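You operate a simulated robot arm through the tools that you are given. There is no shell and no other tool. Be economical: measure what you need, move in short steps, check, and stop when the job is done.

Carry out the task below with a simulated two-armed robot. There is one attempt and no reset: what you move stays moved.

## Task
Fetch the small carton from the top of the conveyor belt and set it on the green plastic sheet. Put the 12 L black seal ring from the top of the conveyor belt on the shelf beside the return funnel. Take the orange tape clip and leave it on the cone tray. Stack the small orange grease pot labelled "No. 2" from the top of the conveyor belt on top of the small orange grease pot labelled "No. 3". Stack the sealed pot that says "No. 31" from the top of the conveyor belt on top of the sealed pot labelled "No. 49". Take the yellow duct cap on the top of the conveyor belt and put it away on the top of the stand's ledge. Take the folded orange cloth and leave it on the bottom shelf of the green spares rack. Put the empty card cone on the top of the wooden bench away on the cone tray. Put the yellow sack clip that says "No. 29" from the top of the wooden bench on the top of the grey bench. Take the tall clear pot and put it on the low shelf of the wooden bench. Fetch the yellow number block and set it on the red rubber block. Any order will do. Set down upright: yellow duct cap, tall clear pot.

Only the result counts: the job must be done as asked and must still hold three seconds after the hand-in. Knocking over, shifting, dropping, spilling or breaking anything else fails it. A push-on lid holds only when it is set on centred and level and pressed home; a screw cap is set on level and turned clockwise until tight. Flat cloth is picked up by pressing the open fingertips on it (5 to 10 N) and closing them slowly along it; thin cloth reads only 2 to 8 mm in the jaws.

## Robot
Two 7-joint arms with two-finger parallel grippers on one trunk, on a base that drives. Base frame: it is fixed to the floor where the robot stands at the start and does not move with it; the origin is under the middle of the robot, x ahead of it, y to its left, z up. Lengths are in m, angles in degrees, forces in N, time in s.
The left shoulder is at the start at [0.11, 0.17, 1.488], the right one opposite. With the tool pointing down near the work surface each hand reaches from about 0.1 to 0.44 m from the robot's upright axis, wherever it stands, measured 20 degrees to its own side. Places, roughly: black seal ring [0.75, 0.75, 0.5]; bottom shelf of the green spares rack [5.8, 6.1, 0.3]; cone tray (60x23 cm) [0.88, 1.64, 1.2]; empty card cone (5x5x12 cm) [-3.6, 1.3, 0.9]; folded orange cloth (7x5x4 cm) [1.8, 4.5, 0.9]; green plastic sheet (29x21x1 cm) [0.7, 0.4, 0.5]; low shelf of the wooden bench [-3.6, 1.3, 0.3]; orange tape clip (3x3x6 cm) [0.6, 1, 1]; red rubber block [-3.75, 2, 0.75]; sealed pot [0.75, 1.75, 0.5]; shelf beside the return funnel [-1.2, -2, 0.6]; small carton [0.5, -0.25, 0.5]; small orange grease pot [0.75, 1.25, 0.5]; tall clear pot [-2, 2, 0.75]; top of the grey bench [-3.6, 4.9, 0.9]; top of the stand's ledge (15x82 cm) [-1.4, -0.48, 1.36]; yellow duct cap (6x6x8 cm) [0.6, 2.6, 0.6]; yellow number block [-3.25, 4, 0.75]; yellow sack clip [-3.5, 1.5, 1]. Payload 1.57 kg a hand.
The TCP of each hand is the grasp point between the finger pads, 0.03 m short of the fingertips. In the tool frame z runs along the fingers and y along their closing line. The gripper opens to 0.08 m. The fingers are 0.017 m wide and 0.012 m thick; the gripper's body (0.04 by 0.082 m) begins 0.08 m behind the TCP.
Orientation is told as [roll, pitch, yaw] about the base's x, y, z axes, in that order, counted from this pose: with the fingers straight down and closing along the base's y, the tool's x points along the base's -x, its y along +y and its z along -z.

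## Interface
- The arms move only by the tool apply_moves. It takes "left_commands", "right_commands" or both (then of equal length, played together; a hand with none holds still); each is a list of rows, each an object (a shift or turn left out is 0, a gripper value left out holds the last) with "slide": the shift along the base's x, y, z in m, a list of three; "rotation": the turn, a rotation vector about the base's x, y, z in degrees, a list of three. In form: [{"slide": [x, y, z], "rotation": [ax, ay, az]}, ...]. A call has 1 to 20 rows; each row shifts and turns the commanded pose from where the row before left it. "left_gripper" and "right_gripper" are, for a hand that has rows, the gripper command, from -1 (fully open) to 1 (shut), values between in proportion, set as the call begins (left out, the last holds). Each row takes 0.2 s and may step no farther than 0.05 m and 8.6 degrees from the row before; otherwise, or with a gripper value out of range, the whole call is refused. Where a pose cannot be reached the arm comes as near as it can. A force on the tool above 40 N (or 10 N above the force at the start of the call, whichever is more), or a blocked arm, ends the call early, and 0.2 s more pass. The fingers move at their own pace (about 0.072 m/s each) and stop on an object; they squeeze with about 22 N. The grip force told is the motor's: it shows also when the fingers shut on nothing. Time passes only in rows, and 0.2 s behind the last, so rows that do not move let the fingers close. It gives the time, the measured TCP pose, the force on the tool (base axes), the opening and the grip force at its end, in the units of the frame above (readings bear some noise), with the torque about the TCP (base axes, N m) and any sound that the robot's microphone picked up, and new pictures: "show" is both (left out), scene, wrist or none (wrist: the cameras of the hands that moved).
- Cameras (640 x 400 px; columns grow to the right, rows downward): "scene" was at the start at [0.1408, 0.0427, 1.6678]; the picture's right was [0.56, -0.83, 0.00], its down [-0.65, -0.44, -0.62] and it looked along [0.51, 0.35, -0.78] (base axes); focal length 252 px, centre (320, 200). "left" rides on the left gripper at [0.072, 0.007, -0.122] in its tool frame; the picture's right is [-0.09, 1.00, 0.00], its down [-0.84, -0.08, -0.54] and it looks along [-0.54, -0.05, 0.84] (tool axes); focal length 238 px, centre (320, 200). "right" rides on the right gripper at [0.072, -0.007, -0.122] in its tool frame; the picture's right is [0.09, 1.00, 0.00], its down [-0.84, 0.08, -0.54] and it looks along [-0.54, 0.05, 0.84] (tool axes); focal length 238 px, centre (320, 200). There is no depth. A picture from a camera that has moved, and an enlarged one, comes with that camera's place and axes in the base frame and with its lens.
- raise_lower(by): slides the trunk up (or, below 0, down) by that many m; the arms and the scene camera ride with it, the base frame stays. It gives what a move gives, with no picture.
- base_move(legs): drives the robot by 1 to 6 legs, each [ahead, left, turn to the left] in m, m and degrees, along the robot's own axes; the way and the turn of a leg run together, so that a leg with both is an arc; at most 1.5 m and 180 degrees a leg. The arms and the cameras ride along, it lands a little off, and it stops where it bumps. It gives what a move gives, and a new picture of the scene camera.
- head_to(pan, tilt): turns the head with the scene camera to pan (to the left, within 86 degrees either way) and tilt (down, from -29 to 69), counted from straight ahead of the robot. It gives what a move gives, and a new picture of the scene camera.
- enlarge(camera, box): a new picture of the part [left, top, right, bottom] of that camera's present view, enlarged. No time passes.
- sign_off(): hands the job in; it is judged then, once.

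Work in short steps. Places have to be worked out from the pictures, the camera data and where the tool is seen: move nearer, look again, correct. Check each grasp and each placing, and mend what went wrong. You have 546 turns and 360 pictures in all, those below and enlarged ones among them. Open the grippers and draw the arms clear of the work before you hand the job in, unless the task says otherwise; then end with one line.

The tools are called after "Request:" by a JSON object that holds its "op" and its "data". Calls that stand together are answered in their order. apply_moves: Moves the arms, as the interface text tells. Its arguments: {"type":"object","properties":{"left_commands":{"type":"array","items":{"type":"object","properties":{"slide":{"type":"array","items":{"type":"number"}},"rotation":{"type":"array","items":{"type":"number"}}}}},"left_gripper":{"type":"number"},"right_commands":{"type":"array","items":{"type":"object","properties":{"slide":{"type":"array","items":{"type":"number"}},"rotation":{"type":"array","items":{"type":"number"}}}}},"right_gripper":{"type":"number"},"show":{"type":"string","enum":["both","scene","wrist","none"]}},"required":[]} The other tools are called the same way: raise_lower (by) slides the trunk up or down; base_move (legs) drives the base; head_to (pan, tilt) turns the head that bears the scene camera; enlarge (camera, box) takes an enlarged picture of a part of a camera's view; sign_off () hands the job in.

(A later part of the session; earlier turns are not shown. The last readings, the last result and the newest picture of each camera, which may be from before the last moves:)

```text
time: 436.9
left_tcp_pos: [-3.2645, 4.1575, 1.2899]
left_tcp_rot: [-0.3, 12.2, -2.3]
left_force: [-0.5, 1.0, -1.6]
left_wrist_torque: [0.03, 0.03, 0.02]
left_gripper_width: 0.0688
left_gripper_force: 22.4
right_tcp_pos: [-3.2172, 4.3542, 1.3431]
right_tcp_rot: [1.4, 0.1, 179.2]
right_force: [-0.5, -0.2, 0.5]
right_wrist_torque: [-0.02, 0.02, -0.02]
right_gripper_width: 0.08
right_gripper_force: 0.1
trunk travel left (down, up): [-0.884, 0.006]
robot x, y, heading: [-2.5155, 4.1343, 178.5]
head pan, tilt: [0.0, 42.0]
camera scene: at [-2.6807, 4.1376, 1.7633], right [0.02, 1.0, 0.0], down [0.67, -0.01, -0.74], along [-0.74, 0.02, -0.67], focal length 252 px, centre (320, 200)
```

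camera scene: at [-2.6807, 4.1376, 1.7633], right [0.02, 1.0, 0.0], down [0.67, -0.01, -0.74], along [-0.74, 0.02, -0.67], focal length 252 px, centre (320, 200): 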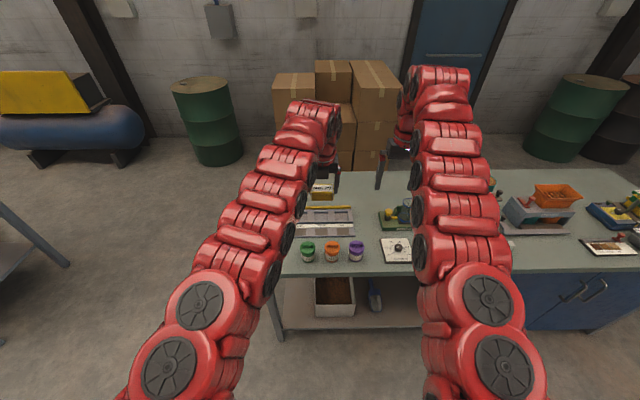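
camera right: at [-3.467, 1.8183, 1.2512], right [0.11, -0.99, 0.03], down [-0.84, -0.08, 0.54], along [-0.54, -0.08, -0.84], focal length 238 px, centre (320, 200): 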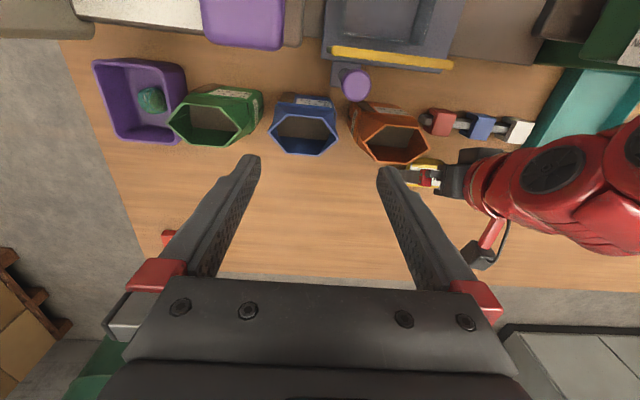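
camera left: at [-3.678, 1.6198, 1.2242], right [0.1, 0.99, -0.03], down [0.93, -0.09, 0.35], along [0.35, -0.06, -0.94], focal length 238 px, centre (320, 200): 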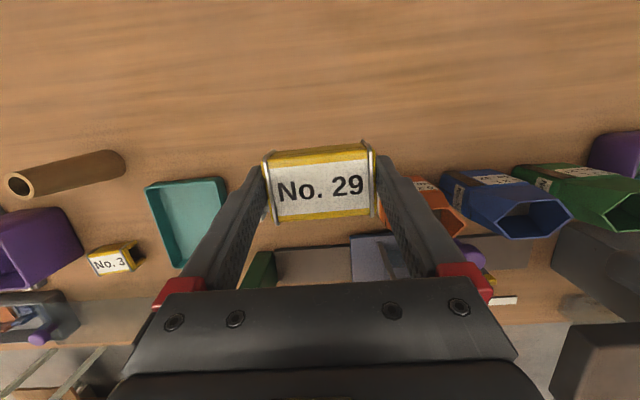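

Request:
{"op": "enlarge", "data": {"camera": "scene", "box": [290, 170, 470, 280]}}

Request:
{"op": "enlarge", "data": {"camera": "left", "box": [0, 0, 640, 400]}}

Request:
{"op": "enlarge", "data": {"camera": "right", "box": [0, 0, 640, 400]}}

```text
3.56 times, centred on (380, 225) of scene
camera zoom: at [-2.6807, 4.1376, 1.7633], right [0.02, 1.0, 0.0], down [0.67, -0.01, -0.74], along [-0.74, 0.02, -0.67], focal length 898 px, centre (107, 111)
```

zoom: 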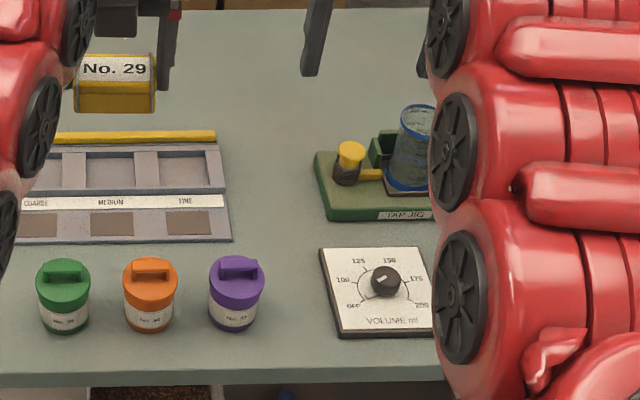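

```text
1.00 times, centred on (320, 200) of left (not enlarged: the box is as wide or as high as the picture)
camera zoom: at [-3.3091, 4.1668, 1.4233], right [0.13, 0.99, -0.03], down [0.93, -0.11, 0.35], along [0.35, -0.07, -0.94], focal length 238 px, centre (320, 200)
```

zoom: 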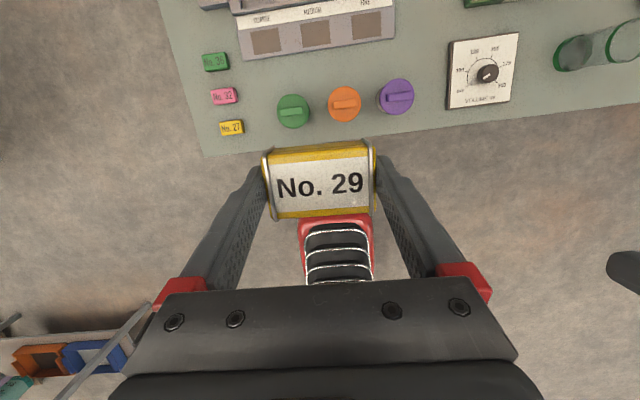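

```text
1.00 times, centred on (320, 200) of right (not enlarged: the box is as wide or as high as the picture)
camera zoom: at [-3.1441, 4.3609, 1.465], right [0.08, -1.0, 0.02], down [-0.84, -0.05, 0.54], along [-0.54, -0.06, -0.84], focal length 238 px, centre (320, 200)
```

zoom: 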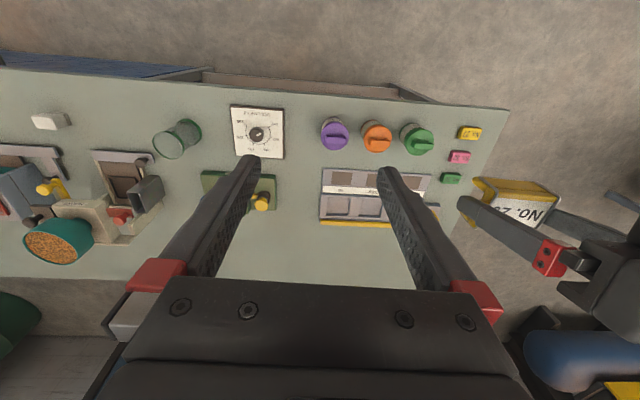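

Yellow number block (No. 27) is at ≈(−3.30, 3.95), bench top z≈0.87. A free strip for the clip lies at ≈(−3.53, 3.925). Move there and lower the trunk.

Request:
{"op": "base_move", "data": {"legs": [[0, 0.235, 1.4], [0.26, 0, 0]]}}

Request:
{"op": "raise_lower", "data": {"by": -0.2}}

Request:
{"op": "enlarge", "data": {"camera": "left", "box": [0, 0, 640, 400]}}

```text
time: 440.1
left_tcp_pos: [-3.5303, 3.8976, 1.2895]
left_tcp_rot: [-0.4, 12.4, -0.7]
left_force: [0.2, -0.7, -0.6]
left_wrist_torque: [0.01, 0.02, 0.01]
left_gripper_width: 0.0692
left_gripper_force: 22.0
right_tcp_pos: [-3.4871, 4.0945, 1.3446]
right_tcp_rot: [1.4, 0.1, -179.1]
right_force: [-0.1, 0.5, -0.4]
right_wrist_torque: [0.01, -0.02, -0.02]
right_gripper_width: 0.0801
right_gripper_force: 0.1
trunk travel left (down, up): [-0.884, 0.006]
robot x, y, heading: [-2.7833, 3.8948, -179.3]
head pan, tilt: [0.0, 42.0]
camera scene: at [-2.9438, 3.894, 1.7635], right [-0.01, 1.0, 0.0], down [0.67, 0.0, -0.74], along [-0.74, 0.0, -0.67], focal length 252 px, centre (320, 200)
```

scene: 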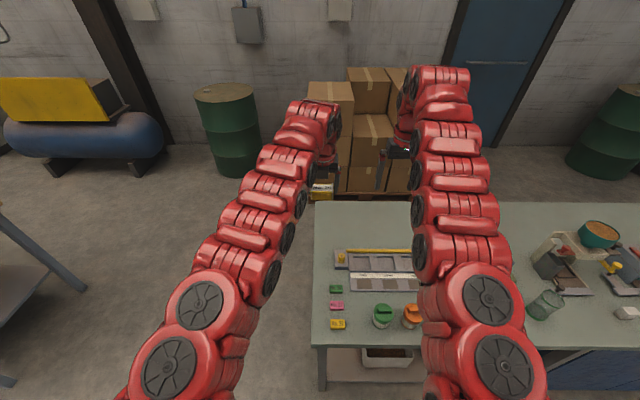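

```text
time: 442.3
left_tcp_pos: [-3.5311, 3.8979, 1.0897]
left_tcp_rot: [-0.3, 12.4, -0.6]
left_force: [0.4, 0.7, -1.0]
left_wrist_torque: [0.03, 0.01, -0.01]
left_gripper_width: 0.0691
left_gripper_force: 21.5
right_tcp_pos: [-3.4885, 4.0946, 1.1434]
right_tcp_rot: [1.4, 0.1, -179.1]
right_force: [-0.3, -0.1, 0.0]
right_wrist_torque: [0.0, 0.0, 0.01]
right_gripper_width: 0.08
right_gripper_force: 0.1
trunk travel left (down, up): [-0.684, 0.206]
robot x, y, heading: [-2.778, 3.8965, -179.5]
head pan, tilt: [0.0, 42.0]
```

```text
1.00 times, centred on (320, 200) of left (not enlarged: the box is as wide or as high as the picture)
camera zoom: at [-3.5749, 3.905, 1.2237], right [0.1, 0.99, -0.03], down [0.93, -0.08, 0.35], along [0.35, -0.06, -0.94], focal length 238 px, centre (320, 200)
```

zoom: 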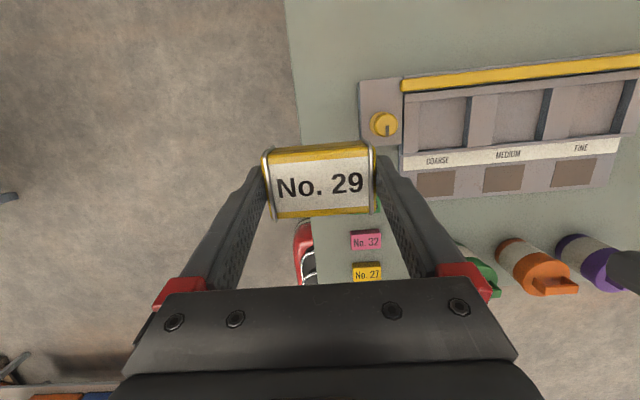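

Free patch at ≈(−3.49, 3.935) between the sieve knob and the green block. Move above it and descend.

Request:
{"op": "apply_moves", "data": {"left_commands": [{"slide": [0.02, 0.018, -0.03]}, {"slide": [0.02, 0.019, -0.03]}, {"slide": [0, 0, -0.04]}], "show": "wrist"}}

```text
time: 443.1
left_tcp_pos: [-3.4928, 3.9341, 0.9884]
left_tcp_rot: [-0.2, 12.3, -0.6]
left_force: [0.6, 0.6, -0.6]
left_wrist_torque: [-0.01, 0.03, 0.02]
left_gripper_width: 0.069
left_gripper_force: 22.0
right_tcp_pos: [-3.4901, 4.0934, 1.1426]
right_tcp_rot: [1.5, 0.1, -179.1]
right_force: [0.5, 0.3, 0.0]
right_wrist_torque: [-0.01, 0.0, -0.04]
right_gripper_width: 0.0801
right_gripper_force: 0.1
trunk travel left (down, up): [-0.684, 0.206]
robot x, y, heading: [-2.7806, 3.8964, -179.8]
head pan, tilt: [0.0, 42.0]
camera left: at [-3.5375, 3.9415, 1.1226], right [0.1, 0.99, -0.02], down [0.93, -0.08, 0.35], along [0.35, -0.06, -0.94], focal length 238 px, centre (320, 200)
```

left: 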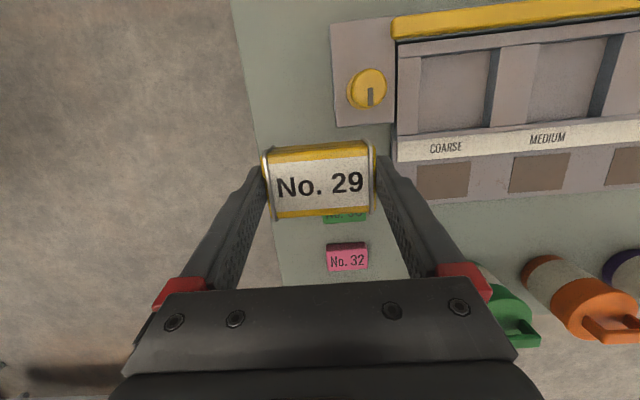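

Spot is clear. Descend to near contact.

Request:
{"op": "apply_moves", "data": {"left_commands": [{"slide": [0, 0, -0.04]}, {"slide": [0, 0, -0.035]}, {"slide": [0, 0, -0.006]}, {"slide": [0, 0, -0.003]}, {"slide": [0, 0, -0.002]}], "show": "none"}}

```text
time: 444.3
left_tcp_pos: [-3.4916, 3.9355, 0.9051]
left_tcp_rot: [-0.3, 12.4, -0.6]
left_force: [-0.3, -0.2, 0.1]
left_wrist_torque: [0.03, 0.01, 0.01]
left_gripper_width: 0.0689
left_gripper_force: 22.4
right_tcp_pos: [-3.4896, 4.0942, 1.1446]
right_tcp_rot: [1.3, 0.1, -179.1]
right_force: [-0.4, 1.0, -0.4]
right_wrist_torque: [-0.02, -0.01, -0.01]
right_gripper_width: 0.0801
right_gripper_force: 0.1
trunk travel left (down, up): [-0.684, 0.206]
robot x, y, heading: [-2.7805, 3.8966, -179.7]
head pan, tilt: [0.0, 42.0]
```

Request:
{"op": "apply_moves", "data": {"left_commands": [{"slide": [0, 0, -0.004]}, {"slide": [0, 0, -0.003]}, {"slide": [0, 0, -0.003]}, {"slide": [0, 0, -0.003]}], "show": "none"}}

```text
time: 445.3
left_tcp_pos: [-3.4903, 3.9347, 0.8921]
left_tcp_rot: [-0.3, 12.6, -0.6]
left_force: [-3.6, 2.4, 20.1]
left_wrist_torque: [0.16, 0.03, 0.04]
left_gripper_width: 0.0691
left_gripper_force: 21.9
right_tcp_pos: [-3.488, 4.0944, 1.1444]
right_tcp_rot: [1.5, -0.1, -179.1]
right_force: [-0.3, 0.4, -0.9]
right_wrist_torque: [0.0, 0.0, 0.0]
right_gripper_width: 0.0802
right_gripper_force: 0.0
trunk travel left (down, up): [-0.684, 0.206]
robot x, y, heading: [-2.7797, 3.8973, -179.5]
head pan, tilt: [0.0, 42.0]
```

Contact. Open and lift.

Request:
{"op": "apply_moves", "data": {"left_commands": [{"slide": [0, 0, 0.001]}, {}, {}, {"slide": [0.004, 0, 0.025]}, {"slide": [0.008, 0, 0.04]}, {"slide": [0.008, 0, 0.04]}, {"slide": [0.008, 0, 0.04]}], "left_gripper": -1, "show": "wrist"}}

```text
time: 446.9
left_tcp_pos: [-3.4617, 3.9327, 1.0372]
left_tcp_rot: [-0.4, 12.3, -0.5]
left_force: [0.2, 0.1, -0.6]
left_wrist_torque: [-0.02, 0.01, 0.04]
left_gripper_width: 0.0801
left_gripper_force: 0.1
right_tcp_pos: [-3.4876, 4.0939, 1.1443]
right_tcp_rot: [1.4, 0.1, -179.0]
right_force: [0.3, 0.0, 0.1]
right_wrist_torque: [0.03, 0.01, 0.01]
right_gripper_width: 0.0801
right_gripper_force: 0.0
trunk travel left (down, up): [-0.684, 0.206]
robot x, y, heading: [-2.7823, 3.8947, -179.5]
head pan, tilt: [0.0, 42.0]
camera left: at [-3.5054, 3.9414, 1.1716], right [0.1, 0.99, -0.03], down [0.93, -0.08, 0.35], along [0.35, -0.06, -0.94], focal length 238 px, centre (320, 200)
```

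left: 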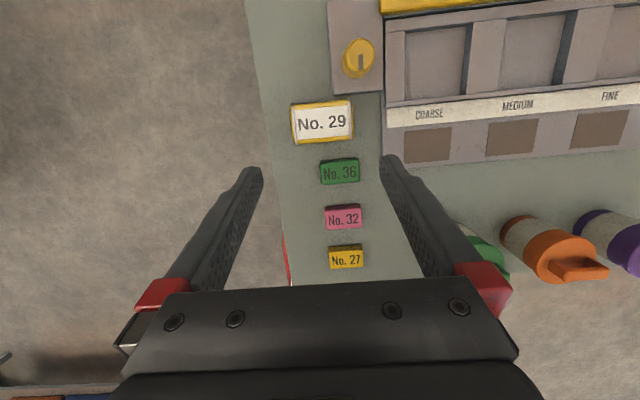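

Clip is placed. Now take yellow block No. 27 at ≈(−3.31, 3.95) with the left hand: back the base 0.15 and check.

Request:
{"op": "base_move", "data": {"legs": [[-0.15, -0.012, 0]]}}

Request:
{"op": "apply_moves", "data": {"left_commands": [{"slide": [0, 0, -0.03]}, {"slide": [0, 0, -0.02]}], "show": "wrist"}}

```text
time: 448.3
left_tcp_pos: [-3.314, 3.9434, 1.0364]
left_tcp_rot: [-0.3, 12.3, -0.4]
left_force: [-0.2, 0.1, -0.1]
left_wrist_torque: [-0.03, 0.04, 0.01]
left_gripper_width: 0.0798
left_gripper_force: 0.0
right_tcp_pos: [-3.3396, 4.1062, 1.1428]
right_tcp_rot: [1.4, 0.2, -179.1]
right_force: [-0.2, 0.5, -0.1]
right_wrist_torque: [0.0, 0.02, 0.02]
right_gripper_width: 0.0798
right_gripper_force: 0.0
trunk travel left (down, up): [-0.684, 0.206]
robot x, y, heading: [-2.628, 3.911, -179.3]
head pan, tilt: [0.0, 42.0]
camera scene: at [-2.7971, 3.907, 1.563], right [-0.01, 1.0, 0.0], down [0.67, 0.01, -0.74], along [-0.74, -0.01, -0.67], focal length 252 px, centre (320, 200)
```

scene: 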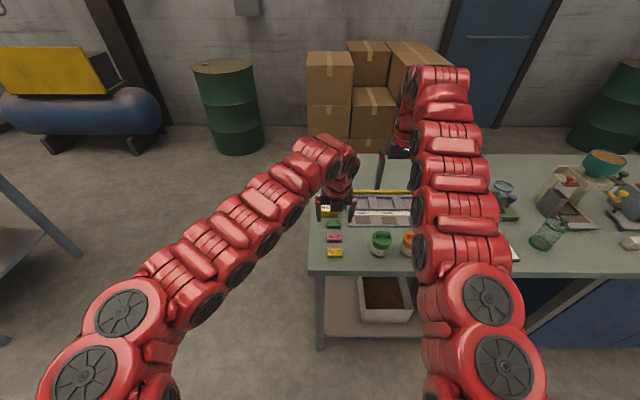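

```text
time: 448.9
left_tcp_pos: [-3.3117, 3.9457, 0.9869]
left_tcp_rot: [-0.3, 12.4, -0.4]
left_force: [-0.4, -0.8, 0.7]
left_wrist_torque: [0.01, 0.04, -0.02]
left_gripper_width: 0.0798
left_gripper_force: 0.1
right_tcp_pos: [-3.3386, 4.1055, 1.1439]
right_tcp_rot: [1.4, 0.1, -179.0]
right_force: [-0.3, 0.6, 0.1]
right_wrist_torque: [-0.01, 0.0, -0.01]
right_gripper_width: 0.0799
right_gripper_force: 0.0
trunk travel left (down, up): [-0.684, 0.206]
robot x, y, heading: [-2.6295, 3.9107, -179.7]
head pan, tilt: [0.0, 42.0]
camera left: at [-3.3559, 3.9531, 1.1213], right [0.1, 0.99, -0.03], down [0.93, -0.08, 0.35], along [0.35, -0.06, -0.94], focal length 238 px, centre (320, 200)
```

left: 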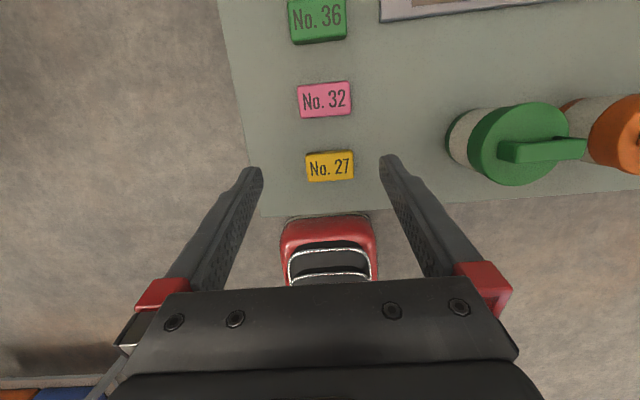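

Request:
{"op": "apply_moves", "data": {"left_commands": [{"slide": [0.006, 0.003, -0.03]}, {"slide": [0.005, 0.002, -0.03]}, {"slide": [0, 0, -0.025]}, {"slide": [0, 0, -0.006]}], "show": "wrist"}}

```text
time: 449.9
left_tcp_pos: [-3.2996, 3.9495, 0.8972]
left_tcp_rot: [-0.4, 12.4, -0.5]
left_force: [0.5, -0.1, 0.0]
left_wrist_torque: [-0.04, 0.01, 0.0]
left_gripper_width: 0.08
left_gripper_force: 0.2
right_tcp_pos: [-3.3396, 4.1057, 1.1438]
right_tcp_rot: [1.5, 0.1, -178.9]
right_force: [0.8, 0.6, 0.8]
right_wrist_torque: [-0.02, 0.02, -0.02]
right_gripper_width: 0.0802
right_gripper_force: 0.0
trunk travel left (down, up): [-0.684, 0.206]
robot x, y, heading: [-2.6343, 3.9096, -179.6]
head pan, tilt: [0.0, 42.0]
camera left: at [-3.3442, 3.9575, 1.0311], right [0.1, 0.99, -0.03], down [0.93, -0.08, 0.35], along [0.35, -0.06, -0.94], focal length 238 px, centre (320, 200)
```

left: 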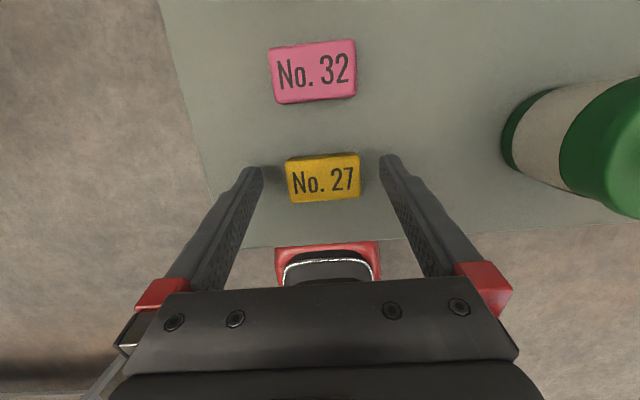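

Request:
{"op": "apply_moves", "data": {"left_commands": [{"slide": [0, 0, -0.005]}, {"slide": [0, 0, -0.004]}, {"slide": [0, 0, -0.003]}, {"slide": [0, 0, -0.003]}], "show": "none"}}

```text
time: 450.7
left_tcp_pos: [-3.299, 3.9508, 0.8905]
left_tcp_rot: [-0.2, 13.2, -0.5]
left_force: [13.6, -1.4, 25.8]
left_wrist_torque: [0.81, -0.45, -0.38]
left_gripper_width: 0.0762
left_gripper_force: 0.0
right_tcp_pos: [-3.3358, 4.1048, 1.1478]
right_tcp_rot: [1.3, -0.2, -178.9]
right_force: [0.5, -0.3, -1.6]
right_wrist_torque: [-0.02, 0.0, 0.01]
right_gripper_width: 0.08
right_gripper_force: 0.0
trunk travel left (down, up): [-0.684, 0.206]
robot x, y, heading: [-2.6282, 3.9058, -179.5]
head pan, tilt: [0.0, 42.0]
stopped in row 4 (left hand): the force on the tool passed its limit at 44 N (the readings are from after the stop); the commanded pose is now the measured one
```

Touched the bench. Raise 4 mm and close on the block.

Request:
{"op": "apply_moves", "data": {"left_commands": [{"slide": [-0.001, 0, 0.004], "rotation": [0, -0.8, 0]}, {}, {}, {}, {}], "left_gripper": 1, "show": "none"}}

Request:
{"op": "apply_moves", "data": {"left_commands": [{"slide": [0, 0, 0.03]}, {"slide": [0, 0, 0.04]}, {"slide": [0, 0, 0.04]}, {"slide": [0, 0, 0.04]}], "show": "wrist"}}

```text
time: 451.9
left_tcp_pos: [-3.3045, 3.9506, 0.891]
left_tcp_rot: [-0.1, 12.2, -0.4]
left_force: [-1.5, -1.7, 4.9]
left_wrist_torque: [0.09, 0.08, 0.06]
left_gripper_width: 0.0486
left_gripper_force: 22.3
right_tcp_pos: [-3.3395, 4.106, 1.1435]
right_tcp_rot: [1.3, 0.0, -178.8]
right_force: [-0.1, -0.2, -0.1]
right_wrist_torque: [0.04, 0.0, -0.02]
right_gripper_width: 0.0801
right_gripper_force: 0.0
trunk travel left (down, up): [-0.684, 0.206]
robot x, y, heading: [-2.631, 3.9118, -179.6]
head pan, tilt: [0.0, 42.0]
```

```text
time: 452.9
left_tcp_pos: [-3.3039, 3.947, 1.0429]
left_tcp_rot: [-0.3, 12.0, -0.4]
left_force: [-0.2, -0.9, -0.4]
left_wrist_torque: [0.02, 0.05, 0.01]
left_gripper_width: 0.049
left_gripper_force: 21.6
right_tcp_pos: [-3.3387, 4.1056, 1.1442]
right_tcp_rot: [1.4, 0.1, -179.0]
right_force: [-0.1, -0.3, 0.6]
right_wrist_torque: [-0.01, 0.01, -0.01]
right_gripper_width: 0.0799
right_gripper_force: 0.1
trunk travel left (down, up): [-0.684, 0.206]
robot x, y, heading: [-2.632, 3.9059, -179.3]
head pan, tilt: [0.0, 42.0]
camera left: at [-3.3491, 3.9565, 1.1763], right [0.1, 1.0, -0.02], down [0.93, -0.08, 0.36], along [0.35, -0.06, -0.93], focal length 238 px, centre (320, 200)
```

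left: 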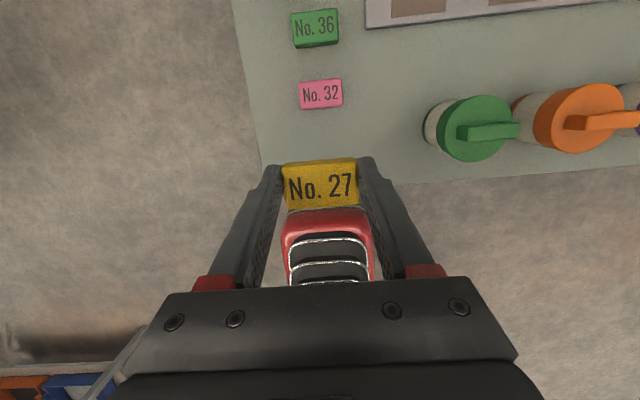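

Block held. Raise the trunk, turn to face −y, and go to the north end of the wooden bench.

Request:
{"op": "raise_lower", "data": {"by": 0.15}}

Request:
{"op": "base_move", "data": {"legs": [[0, 0, 45], [0, 0, 45], [0.75, 0, 0], [0, -1.0, 0]]}}

Request:
{"op": "head_to", "data": {"pan": 0, "tilt": 35}}

```text
time: 454.6
left_tcp_pos: [-3.3045, 3.9482, 1.1919]
left_tcp_rot: [-0.2, 11.9, -0.4]
left_force: [-0.1, 0.3, -1.2]
left_wrist_torque: [0.01, 0.0, 0.03]
left_gripper_width: 0.0485
left_gripper_force: 22.2
right_tcp_pos: [-3.3396, 4.1056, 1.2941]
right_tcp_rot: [1.4, 0.1, -178.9]
right_force: [0.7, -0.8, 0.9]
right_wrist_torque: [0.0, 0.01, 0.0]
right_gripper_width: 0.0799
right_gripper_force: 0.0
trunk travel left (down, up): [-0.834, 0.056]
robot x, y, heading: [-2.6311, 3.9049, -179.4]
head pan, tilt: [0.0, 42.0]
```

```text
time: 467.6
left_tcp_pos: [-3.6548, 2.4626, 1.191]
left_tcp_rot: [-0.2, 11.9, 89.3]
left_force: [-0.4, 0.3, -0.3]
left_wrist_torque: [0.03, 0.04, 0.01]
left_gripper_width: 0.0489
left_gripper_force: 22.0
right_tcp_pos: [-3.8114, 2.4283, 1.2939]
right_tcp_rot: [1.4, 0.0, -89.3]
right_force: [1.1, -0.4, 0.6]
right_wrist_torque: [0.0, 0.01, -0.01]
right_gripper_width: 0.08
right_gripper_force: 0.0
trunk travel left (down, up): [-0.834, 0.056]
robot x, y, heading: [-3.6114, 3.1378, -89.6]
head pan, tilt: [0.0, 42.0]
camera scene: at [-3.6109, 2.9721, 1.7132], right [-1.0, 0.0, 0.0], down [0.0, 0.67, -0.74], along [0.0, -0.74, -0.67], focal length 252 px, centre (320, 200)
```

scene: 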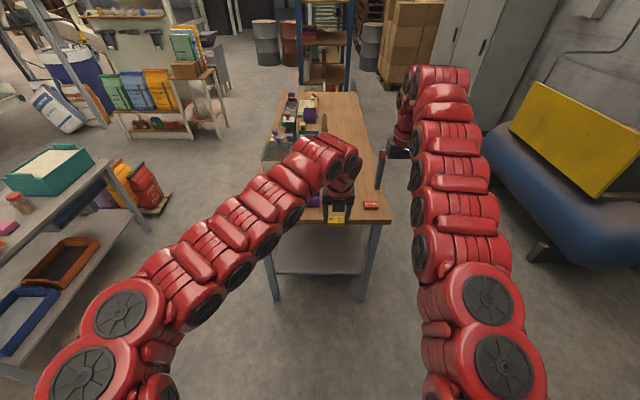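

```text
time: 468.3
left_tcp_pos: [-3.6546, 2.4614, 1.1911]
left_tcp_rot: [-0.1, 11.9, 89.3]
left_force: [0.0, -0.4, -0.5]
left_wrist_torque: [-0.01, 0.0, 0.0]
left_gripper_width: 0.0487
left_gripper_force: 21.8
right_tcp_pos: [-3.8109, 2.4292, 1.2928]
right_tcp_rot: [1.5, 0.1, -89.2]
right_force: [-0.4, 0.1, -0.1]
right_wrist_torque: [-0.01, 0.02, 0.02]
right_gripper_width: 0.0801
right_gripper_force: 0.1
trunk travel left (down, up): [-0.834, 0.056]
robot x, y, heading: [-3.6107, 3.1366, -89.7]
head pan, tilt: [0.0, 35.0]
camera scene: at [-3.6117, 2.9677, 1.7237], right [-1.0, 0.0, 0.0], down [0.0, 0.57, -0.82], along [0.0, -0.82, -0.57], focal length 252 px, centre (320, 200)
```

scene: 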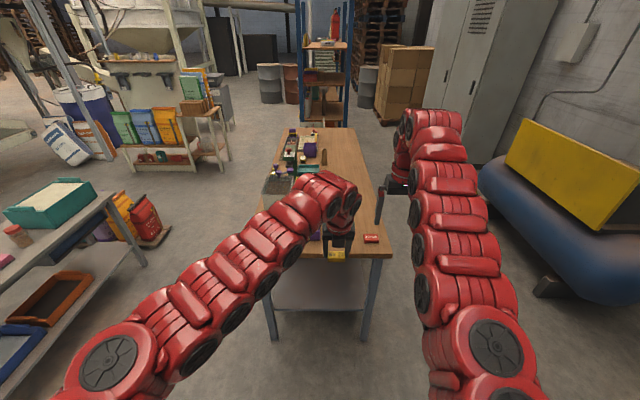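

Red block at ≈(−3.855, 2.06). Align the base: right 0.2, forward 0.4, and lower the trunk.

Request:
{"op": "base_move", "data": {"legs": [[0, -0.2, 0], [0.39, 0, 0]]}}

Request:
{"op": "raise_lower", "data": {"by": -0.18}}

Request:
{"op": "enlarge", "data": {"camera": "left", "box": [0, 0, 640, 400]}}

```text
time: 472.0
left_tcp_pos: [-3.8502, 2.0682, 1.1928]
left_tcp_rot: [-0.2, 12.1, 89.3]
left_force: [-0.3, 0.3, 0.0]
left_wrist_torque: [-0.02, -0.01, -0.01]
left_gripper_width: 0.0489
left_gripper_force: 22.0
right_tcp_pos: [-4.0086, 2.0362, 1.2947]
right_tcp_rot: [1.3, 0.0, -89.3]
right_force: [-0.3, -0.5, 0.2]
right_wrist_torque: [-0.02, -0.02, -0.01]
right_gripper_width: 0.0798
right_gripper_force: 0.1
trunk travel left (down, up): [-0.834, 0.056]
robot x, y, heading: [-3.8109, 2.7436, -89.8]
head pan, tilt: [0.0, 35.0]
camera scene: at [-3.8077, 2.5747, 1.7239], right [-1.0, 0.0, 0.0], down [0.0, 0.57, -0.82], along [0.0, -0.82, -0.57], focal length 252 px, centre (320, 200)
```

scene: 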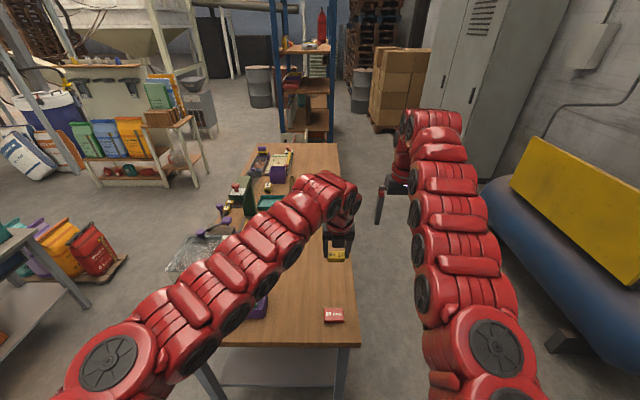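

```text
time: 474.0
left_tcp_pos: [-3.8502, 2.0681, 1.0113]
left_tcp_rot: [-0.2, 12.0, 89.3]
left_force: [0.3, 0.0, 0.0]
left_wrist_torque: [-0.01, -0.02, 0.0]
left_gripper_width: 0.0489
left_gripper_force: 22.1
right_tcp_pos: [-4.0065, 2.0338, 1.1138]
right_tcp_rot: [1.4, 0.1, -89.3]
right_force: [-0.6, 0.4, 0.5]
right_wrist_torque: [0.0, -0.02, -0.04]
right_gripper_width: 0.08
right_gripper_force: 0.1
trunk travel left (down, up): [-0.654, 0.236]
robot x, y, heading: [-3.8068, 2.7419, -89.7]
head pan, tilt: [0.0, 35.0]
```

```text
1.00 times, centred on (320, 200) of left (not enlarged: the box is as wide or as high as the picture)
camera zoom: at [-3.8583, 2.0227, 1.1458], right [-0.99, 0.1, -0.02], down [0.09, 0.93, 0.36], along [0.06, 0.35, -0.93], focal length 238 px, centre (320, 200)
```

zoom: 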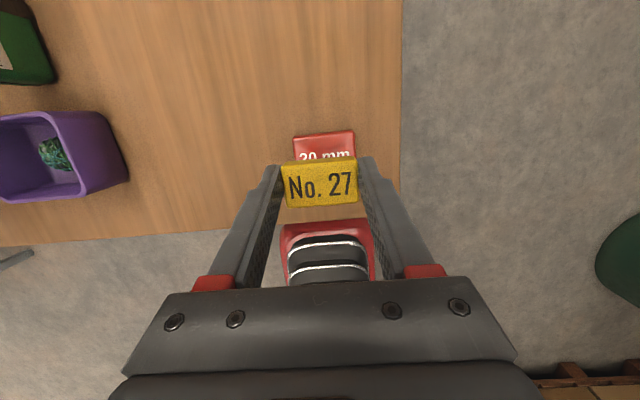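

Well aligned over the red block. Descend to ~z 0.915 then feel for contact.

Request:
{"op": "apply_moves", "data": {"left_commands": [{"slide": [0, 0, -0.035]}, {"slide": [0, 0, -0.035]}, {"slide": [0, 0, -0.02]}], "show": "wrist"}}

```text
time: 474.8
left_tcp_pos: [-3.8499, 2.0663, 0.9199]
left_tcp_rot: [-0.2, 11.9, 89.3]
left_force: [-0.2, 0.7, -0.2]
left_wrist_torque: [0.03, -0.01, 0.02]
left_gripper_width: 0.0487
left_gripper_force: 22.0
right_tcp_pos: [-4.0085, 2.0337, 1.1137]
right_tcp_rot: [1.4, 0.1, -89.2]
right_force: [-0.2, 0.6, -0.7]
right_wrist_torque: [0.0, 0.0, 0.04]
right_gripper_width: 0.0801
right_gripper_force: 0.1
trunk travel left (down, up): [-0.654, 0.236]
robot x, y, heading: [-3.8072, 2.7434, -90.0]
head pan, tilt: [0.0, 35.0]
camera left: at [-3.8577, 2.0224, 1.0543], right [-0.99, 0.1, -0.02], down [0.09, 0.93, 0.36], along [0.06, 0.35, -0.93], focal length 238 px, centre (320, 200)
```

left: 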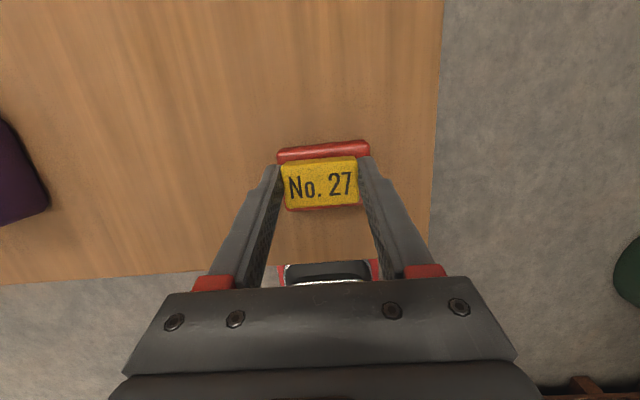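

Request:
{"op": "apply_moves", "data": {"left_commands": [{"slide": [0, -0.004, -0.004]}, {"slide": [0, 0, -0.003]}, {"slide": [0, 0, -0.002]}, {"slide": [0, 0, -0.002]}], "show": "none"}}

```text
time: 475.8
left_tcp_pos: [-3.85, 2.0639, 0.9116]
left_tcp_rot: [-0.3, 12.2, 89.3]
left_force: [0.8, 0.3, 7.5]
left_wrist_torque: [0.05, 0.16, 0.01]
left_gripper_width: 0.0486
left_gripper_force: 22.1
right_tcp_pos: [-4.0069, 2.0361, 1.1147]
right_tcp_rot: [1.3, 0.1, -89.2]
right_force: [0.3, 1.4, -0.1]
right_wrist_torque: [-0.02, -0.01, 0.0]
right_gripper_width: 0.0801
right_gripper_force: 0.0
trunk travel left (down, up): [-0.654, 0.236]
robot x, y, heading: [-3.8084, 2.7459, -89.9]
head pan, tilt: [0.0, 35.0]
```

Contact. Open and rise.

Request:
{"op": "apply_moves", "data": {"left_commands": [{"slide": [0, 0, 0.001]}, {}, {}, {"slide": [0, 0, 0.02]}, {"slide": [0, 0.005, 0.04]}, {"slide": [0, 0.005, 0.04]}], "left_gripper": -1, "show": "wrist"}}

```text
time: 477.2
left_tcp_pos: [-3.8509, 2.0749, 1.0138]
left_tcp_rot: [-0.2, 12.0, 89.3]
left_force: [-0.5, 0.8, 0.5]
left_wrist_torque: [-0.04, 0.01, -0.01]
left_gripper_width: 0.0802
left_gripper_force: 0.0
right_tcp_pos: [-4.0076, 2.0326, 1.1135]
right_tcp_rot: [1.4, 0.1, -89.2]
right_force: [0.1, 0.7, -0.1]
right_wrist_torque: [-0.01, 0.01, 0.01]
right_gripper_width: 0.0799
right_gripper_force: 0.1
trunk travel left (down, up): [-0.654, 0.236]
robot x, y, heading: [-3.8102, 2.7409, -89.9]
head pan, tilt: [0.0, 35.0]
camera left: at [-3.8585, 2.0302, 1.147], right [-0.99, 0.1, -0.02], down [0.09, 0.93, 0.36], along [0.06, 0.35, -0.93], focal length 238 px, centre (320, 200)
```

left: 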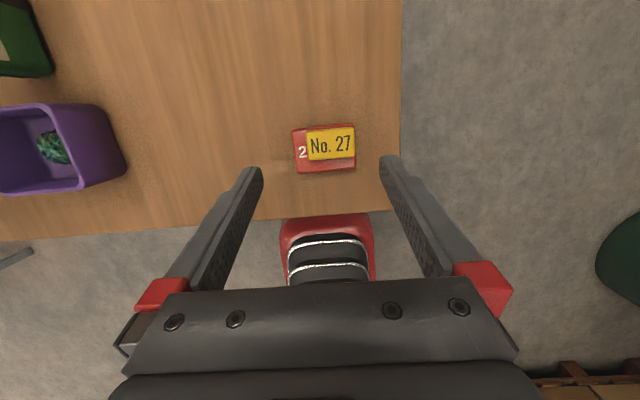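

Block sits on the red rubber block. Next the clear pot on the table. Raise the trunk, drive round and face the table (+x).

Request:
{"op": "raise_lower", "data": {"by": 0.2}}

Request:
{"op": "base_move", "data": {"legs": [[-0.35, 0, 0], [0, 1.12, 0], [0, 0, 45], [0, 0, 45]]}}

Request:
{"op": "head_to", "data": {"pan": -25, "tilt": 40}}

```text
time: 479.4
left_tcp_pos: [-3.8505, 2.0743, 1.2116]
left_tcp_rot: [-0.2, 12.0, 89.3]
left_force: [-0.9, 0.3, -1.1]
left_wrist_torque: [-0.02, 0.02, -0.04]
left_gripper_width: 0.08
left_gripper_force: 0.1
right_tcp_pos: [-4.0077, 2.0343, 1.3132]
right_tcp_rot: [1.4, 0.1, -89.2]
right_force: [0.0, -1.1, -0.1]
right_wrist_torque: [0.02, 0.02, 0.0]
right_gripper_width: 0.08
right_gripper_force: 0.2
trunk travel left (down, up): [-0.854, 0.036]
robot x, y, heading: [-3.8055, 2.7387, -89.5]
head pan, tilt: [0.0, 35.0]
```

```text
time: 491.1
left_tcp_pos: [-2.0198, 3.0562, 1.2114]
left_tcp_rot: [-0.2, 12.0, 180.0]
left_force: [0.1, -0.7, 0.3]
left_wrist_torque: [0.04, 0.02, 0.01]
left_gripper_width: 0.0801
left_gripper_force: 0.1
right_tcp_pos: [-1.9772, 2.9001, 1.3137]
right_tcp_rot: [1.3, 0.1, 1.5]
right_force: [0.5, 0.2, 0.3]
right_wrist_torque: [0.0, 0.03, -0.01]
right_gripper_width: 0.0802
right_gripper_force: 0.0
trunk travel left (down, up): [-0.854, 0.036]
robot x, y, heading: [-2.691, 3.0941, 1.0]
head pan, tilt: [0.0, 35.0]
camera scene: at [-2.5209, 3.0951, 1.7437], right [0.02, -1.0, 0.0], down [-0.57, -0.01, -0.82], along [0.82, 0.01, -0.57], focal length 252 px, centre (320, 200)
```

scene: 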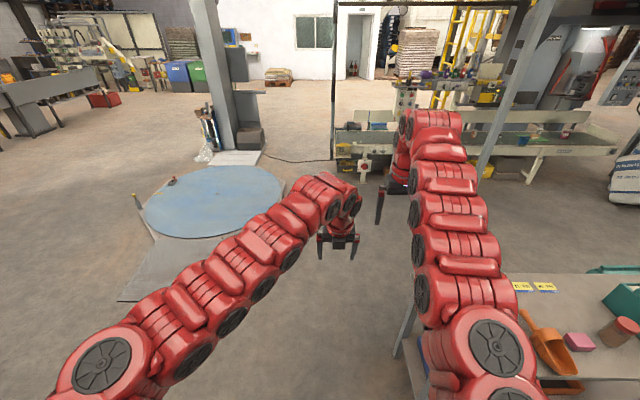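

```text
time: 491.9
left_tcp_pos: [-2.0204, 3.0566, 1.2127]
left_tcp_rot: [-0.3, 12.0, 180.0]
left_force: [0.0, -0.2, -0.3]
left_wrist_torque: [-0.01, 0.0, -0.01]
left_gripper_width: 0.0801
left_gripper_force: 0.1
right_tcp_pos: [-1.9775, 2.901, 1.3127]
right_tcp_rot: [1.4, 0.1, 1.5]
right_force: [-0.1, 0.4, -0.2]
right_wrist_torque: [0.02, -0.03, -0.01]
right_gripper_width: 0.0801
right_gripper_force: 0.0
trunk travel left (down, up): [-0.854, 0.036]
robot x, y, heading: [-2.6861, 3.0926, 1.0]
head pan, tilt: [-25.0, 40.0]
camera scene: at [-2.5313, 3.0596, 1.7362], right [-0.41, -0.91, 0.0], down [-0.59, 0.26, -0.77], along [0.7, -0.31, -0.64], focal length 252 px, centre (320, 200)
```

scene: 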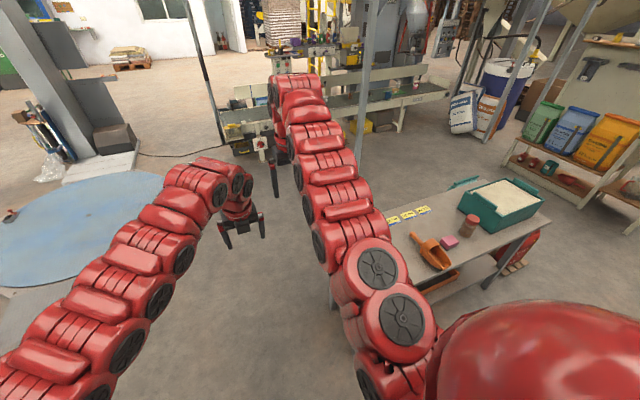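

Request:
{"op": "enlarge", "data": {"camera": "scene", "box": [400, 190, 540, 280]}}

Request:
{"op": "base_move", "data": {"legs": [[0, -0.9, -1]]}}

```text
4.44 times, centred on (470, 235) of scene
camera zoom: at [-2.5313, 3.0596, 1.7362], right [-0.41, -0.91, 0.0], down [-0.59, 0.26, -0.77], along [0.7, -0.31, -0.64], focal length 1122 px, centre (-347, 44)
```

zoom: 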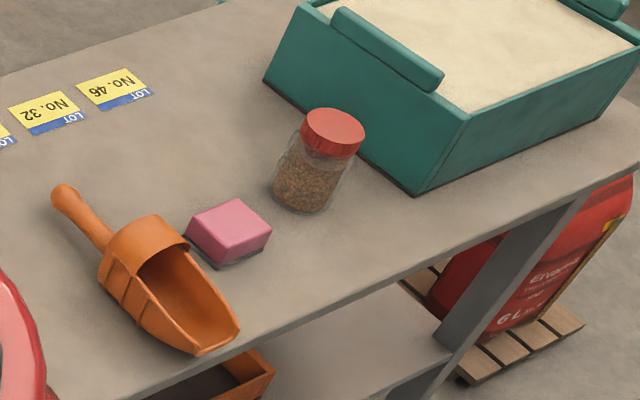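

```text
time: 496.7
left_tcp_pos: [-2.0098, 2.1514, 1.2128]
left_tcp_rot: [-0.2, 11.9, 179.4]
left_force: [0.4, -0.5, 0.2]
left_wrist_torque: [-0.02, -0.01, 0.04]
left_gripper_width: 0.0799
left_gripper_force: 0.1
right_tcp_pos: [-1.9685, 1.996, 1.3131]
right_tcp_rot: [1.4, 0.0, 1.0]
right_force: [0.5, 0.5, -0.7]
right_wrist_torque: [-0.04, 0.03, 0.0]
right_gripper_width: 0.0801
right_gripper_force: 0.0
trunk travel left (down, up): [-0.854, 0.036]
robot x, y, heading: [-2.6812, 2.1955, 0.4]
head pan, tilt: [-25.0, 40.0]
camera scene: at [-2.521, 2.1585, 1.7362], right [-0.42, -0.91, 0.0], down [-0.58, 0.27, -0.77], along [0.7, -0.32, -0.64], focal length 252 px, centre (320, 200)
```

scene: 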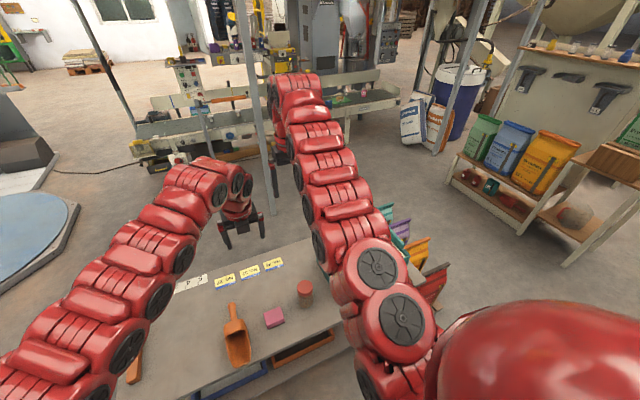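

Jar (Ø≈7 cm, red lid) at ≈(−2.00, 1.99). Back off 0.1, move the left hand aside, tilt the right tool 45°.

Request:
{"op": "base_move", "data": {"legs": [[-0.1, 0, 0]]}}

Request:
{"op": "apply_moves", "data": {"left_commands": [{"slide": [0, 0.04, 0]}, {"slide": [0, 0.04, 0]}, {"slide": [0, 0.04, 0]}, {"slide": [0, 0.04, 0]}, {"slide": [0, 0.04, 0]}, {"slide": [0, 0.03, 0]}], "right_commands": [{"slide": [-0.02, 0, -0.02], "rotation": [0, -7.5, 0]}, {"slide": [-0.02, 0, -0.02], "rotation": [0, -7.5, 0]}, {"slide": [-0.02, 0, -0.02], "rotation": [0, -7.5, 0]}, {"slide": [-0.02, 0, -0.02], "rotation": [0, -7.5, 0]}, {"slide": [-0.02, 0, -0.02], "rotation": [0, -7.5, 0]}, {"slide": [-0.02, 0, -0.02], "rotation": [0, -7.5, 0]}], "show": "none"}}

Request:
{"op": "raise_lower", "data": {"by": -0.25}}

Request:
{"op": "enlarge", "data": {"camera": "right", "box": [0, 0, 640, 400]}}

```text
time: 497.8
left_tcp_pos: [-2.1048, 2.1489, 1.2102]
left_tcp_rot: [-0.1, 11.9, 179.5]
left_force: [-0.2, 0.8, -0.2]
left_wrist_torque: [-0.02, 0.01, 0.01]
left_gripper_width: 0.0798
left_gripper_force: 0.1
right_tcp_pos: [-2.065, 1.9934, 1.3125]
right_tcp_rot: [1.4, 0.2, 0.9]
right_force: [-0.5, 0.3, 0.5]
right_wrist_torque: [-0.01, 0.03, -0.01]
right_gripper_width: 0.08
right_gripper_force: 0.1
trunk travel left (down, up): [-0.854, 0.036]
robot x, y, heading: [-2.7743, 2.194, 0.7]
head pan, tilt: [-25.0, 40.0]
camera scene: at [-2.6157, 2.1572, 1.7358], right [-0.42, -0.91, 0.0], down [-0.59, 0.27, -0.76], along [0.69, -0.32, -0.64], focal length 252 px, centre (320, 200)
```

scene: 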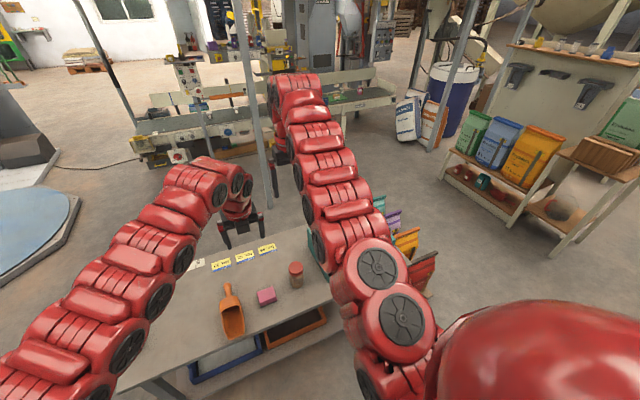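

```text
time: 499.2
left_tcp_pos: [-2.1069, 2.2281, 1.2118]
left_tcp_rot: [-0.2, 12.0, 179.4]
left_force: [0.2, -0.7, -0.1]
left_wrist_torque: [0.03, -0.01, -0.01]
left_gripper_width: 0.08
left_gripper_force: 0.1
left hand out of reach, approached as far as the arm can: row 3, 4, 5, 6
right_tcp_pos: [-2.0995, 1.9924, 1.2799]
right_tcp_rot: [1.2, -12.2, 1.0]
right_force: [-0.9, -0.4, 0.2]
right_wrist_torque: [0.02, -0.02, 0.01]
right_gripper_width: 0.0801
right_gripper_force: 0.0
right hand out of reach, approached as far as the arm can: row 2, 3, 4, 5, 6
trunk travel left (down, up): [-0.854, 0.036]
robot x, y, heading: [-2.7754, 2.1879, 0.1]
head pan, tilt: [-25.0, 40.0]
```

```text
time: 501.8
left_tcp_pos: [-2.1068, 2.2287, 0.9624]
left_tcp_rot: [-0.1, 12.0, 179.4]
left_force: [-0.6, -0.7, -0.4]
left_wrist_torque: [-0.01, -0.02, -0.02]
left_gripper_width: 0.08
left_gripper_force: 0.0
right_tcp_pos: [-2.0991, 1.9941, 1.0306]
right_tcp_rot: [1.3, -12.3, 0.9]
right_force: [0.1, 0.3, -0.2]
right_wrist_torque: [-0.03, 0.02, -0.02]
right_gripper_width: 0.0801
right_gripper_force: 0.0
trunk travel left (down, up): [-0.604, 0.286]
robot x, y, heading: [-2.7759, 2.1911, 0.4]
head pan, tilt: [-25.0, 40.0]
```

```text
1.00 times, centred on (320, 200) of right (not enlarged: the box is as wide or as high as the picture)
camera zoom: at [-2.1944, 1.9818, 1.1341], right [-0.11, 0.99, 0.0], down [0.7, 0.08, 0.71], along [0.7, 0.08, -0.71], focal length 238 px, centre (320, 200)
```

zoom: 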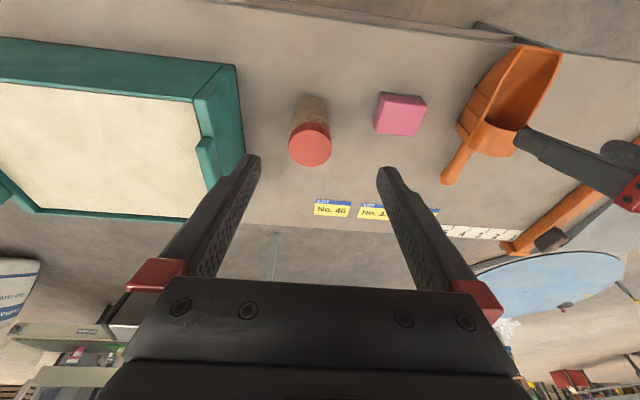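

Tilt further to 45° (base back 7 cm first).

Request:
{"op": "base_move", "data": {"legs": [[-0.07, 0, 0]]}}

Request:
{"op": "apply_moves", "data": {"right_commands": [{"slide": [0, 0, -0.02], "rotation": [0, -8, 0]}, {"slide": [0, 0, -0.02], "rotation": [0, -8, 0]}, {"slide": [0, 0, -0.02], "rotation": [0, -8, 0]}, {"slide": [0, 0, -0.02], "rotation": [0, -8, 0]}], "show": "wrist"}}

```text
time: 502.8
left_tcp_pos: [-2.1776, 2.2283, 0.9632]
left_tcp_rot: [-0.3, 12.0, 179.4]
left_force: [-0.8, -0.1, -1.0]
left_wrist_torque: [-0.01, 0.0, -0.01]
left_gripper_width: 0.0797
left_gripper_force: 0.0
right_tcp_pos: [-2.1705, 1.9927, 1.0317]
right_tcp_rot: [1.1, -12.3, 1.1]
right_force: [-0.3, 0.1, 0.1]
right_wrist_torque: [-0.04, -0.01, 0.02]
right_gripper_width: 0.0799
right_gripper_force: 0.0
trunk travel left (down, up): [-0.604, 0.286]
robot x, y, heading: [-2.8437, 2.1913, 0.2]
head pan, tilt: [-25.0, 40.0]
camera scene: at [-2.69, 2.1566, 1.4863], right [-0.42, -0.91, 0.0], down [-0.58, 0.27, -0.77], along [0.7, -0.32, -0.64], focal length 252 px, centre (320, 200)
```

scene: 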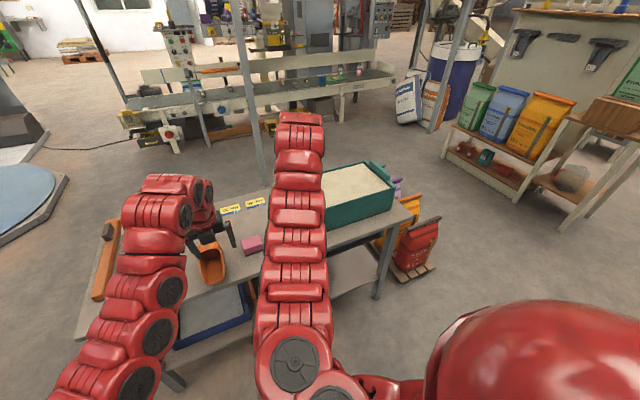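

```text
time: 503.8
left_tcp_pos: [-2.1744, 2.2281, 0.9629]
left_tcp_rot: [-0.3, 12.1, 179.3]
left_force: [0.1, 0.3, 0.5]
left_wrist_torque: [0.02, 0.02, 0.02]
left_gripper_width: 0.0799
left_gripper_force: 0.0
right_tcp_pos: [-2.1419, 1.994, 1.0415]
right_tcp_rot: [0.5, -20.3, -4.2]
right_force: [0.0, 0.2, 0.0]
right_wrist_torque: [-0.01, 0.02, 0.03]
right_gripper_width: 0.0798
right_gripper_force: 0.0
right hand out of reach, approached as far as the arm can: row 1, 2, 3, 4
trunk travel left (down, up): [-0.604, 0.286]
robot x, y, heading: [-2.8469, 2.1926, 0.1]
head pan, tilt: [-25.0, 40.0]
camera right: at [-2.2506, 1.992, 1.1298], right [-0.01, 1.0, -0.02], down [0.6, 0.03, 0.8], along [0.8, 0.0, -0.6], focal length 238 px, centre (320, 200)
```

right: 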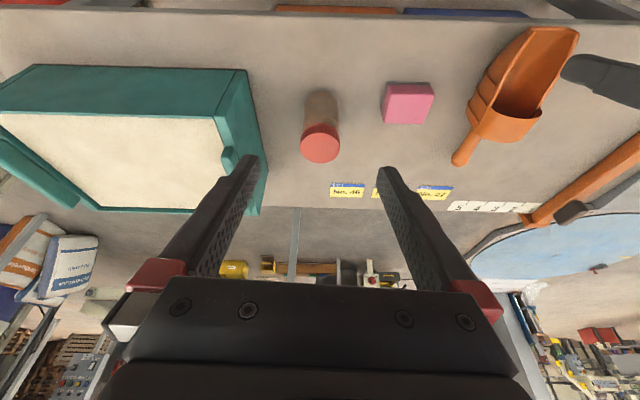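

Extend forward while tilting, above the jar.

Request:
{"op": "apply_moves", "data": {"right_commands": [{"slide": [0.04, 0, 0], "rotation": [0, -5, 0]}, {"slide": [0.04, 0, 0], "rotation": [0, -6, 0]}, {"slide": [0.04, 0, 0], "rotation": [0, -7, 0]}, {"slide": [0.04, 0, 0], "rotation": [0, -7, 0]}, {"slide": [0.0, 0, 0], "rotation": [0, 0, 4]}], "show": "none"}}

```text
time: 505.0
left_tcp_pos: [-2.176, 2.2282, 0.9633]
left_tcp_rot: [-0.2, 12.2, 179.4]
left_force: [-0.2, -0.7, 0.5]
left_wrist_torque: [0.01, 0.01, 0.0]
left_gripper_width: 0.08
left_gripper_force: 0.0
right_tcp_pos: [-1.9843, 1.9932, 1.0406]
right_tcp_rot: [3.1, -45.3, -1.8]
right_force: [-0.5, 0.3, -0.1]
right_wrist_torque: [-0.03, 0.01, 0.0]
right_gripper_width: 0.0801
right_gripper_force: 0.1
trunk travel left (down, up): [-0.604, 0.286]
robot x, y, heading: [-2.8434, 2.1898, 0.2]
head pan, tilt: [-25.0, 40.0]
```

Request:
{"op": "apply_moves", "data": {"right_commands": [{"slide": [-0.03, 0, -0.03], "rotation": [-2.5, 0, 1.5]}, {"slide": [-0.03, 0, -0.03]}, {"slide": [-0.03, 0, -0.03]}], "show": "wrist"}}

```text
time: 505.8
left_tcp_pos: [-2.176, 2.2276, 0.9632]
left_tcp_rot: [-0.2, 12.0, 179.4]
left_force: [-0.3, 0.3, -0.9]
left_wrist_torque: [0.02, 0.0, 0.0]
left_gripper_width: 0.0802
left_gripper_force: 0.1
right_tcp_pos: [-2.074, 1.9927, 0.9532]
right_tcp_rot: [-0.4, -45.2, 2.3]
right_force: [0.2, 0.4, -0.7]
right_wrist_torque: [-0.05, 0.0, 0.0]
right_gripper_width: 0.08
right_gripper_force: 0.0
trunk travel left (down, up): [-0.604, 0.286]
robot x, y, heading: [-2.8447, 2.1927, 0.4]
head pan, tilt: [-25.0, 40.0]
camera right: at [-2.2088, 1.98, 0.9864], right [-0.1, 0.99, -0.07], down [0.2, 0.09, 0.98], along [0.97, 0.08, -0.21], focal length 238 px, centre (320, 200)
```

right: 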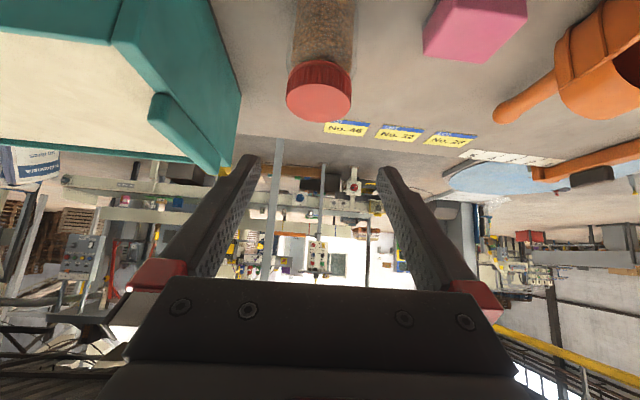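

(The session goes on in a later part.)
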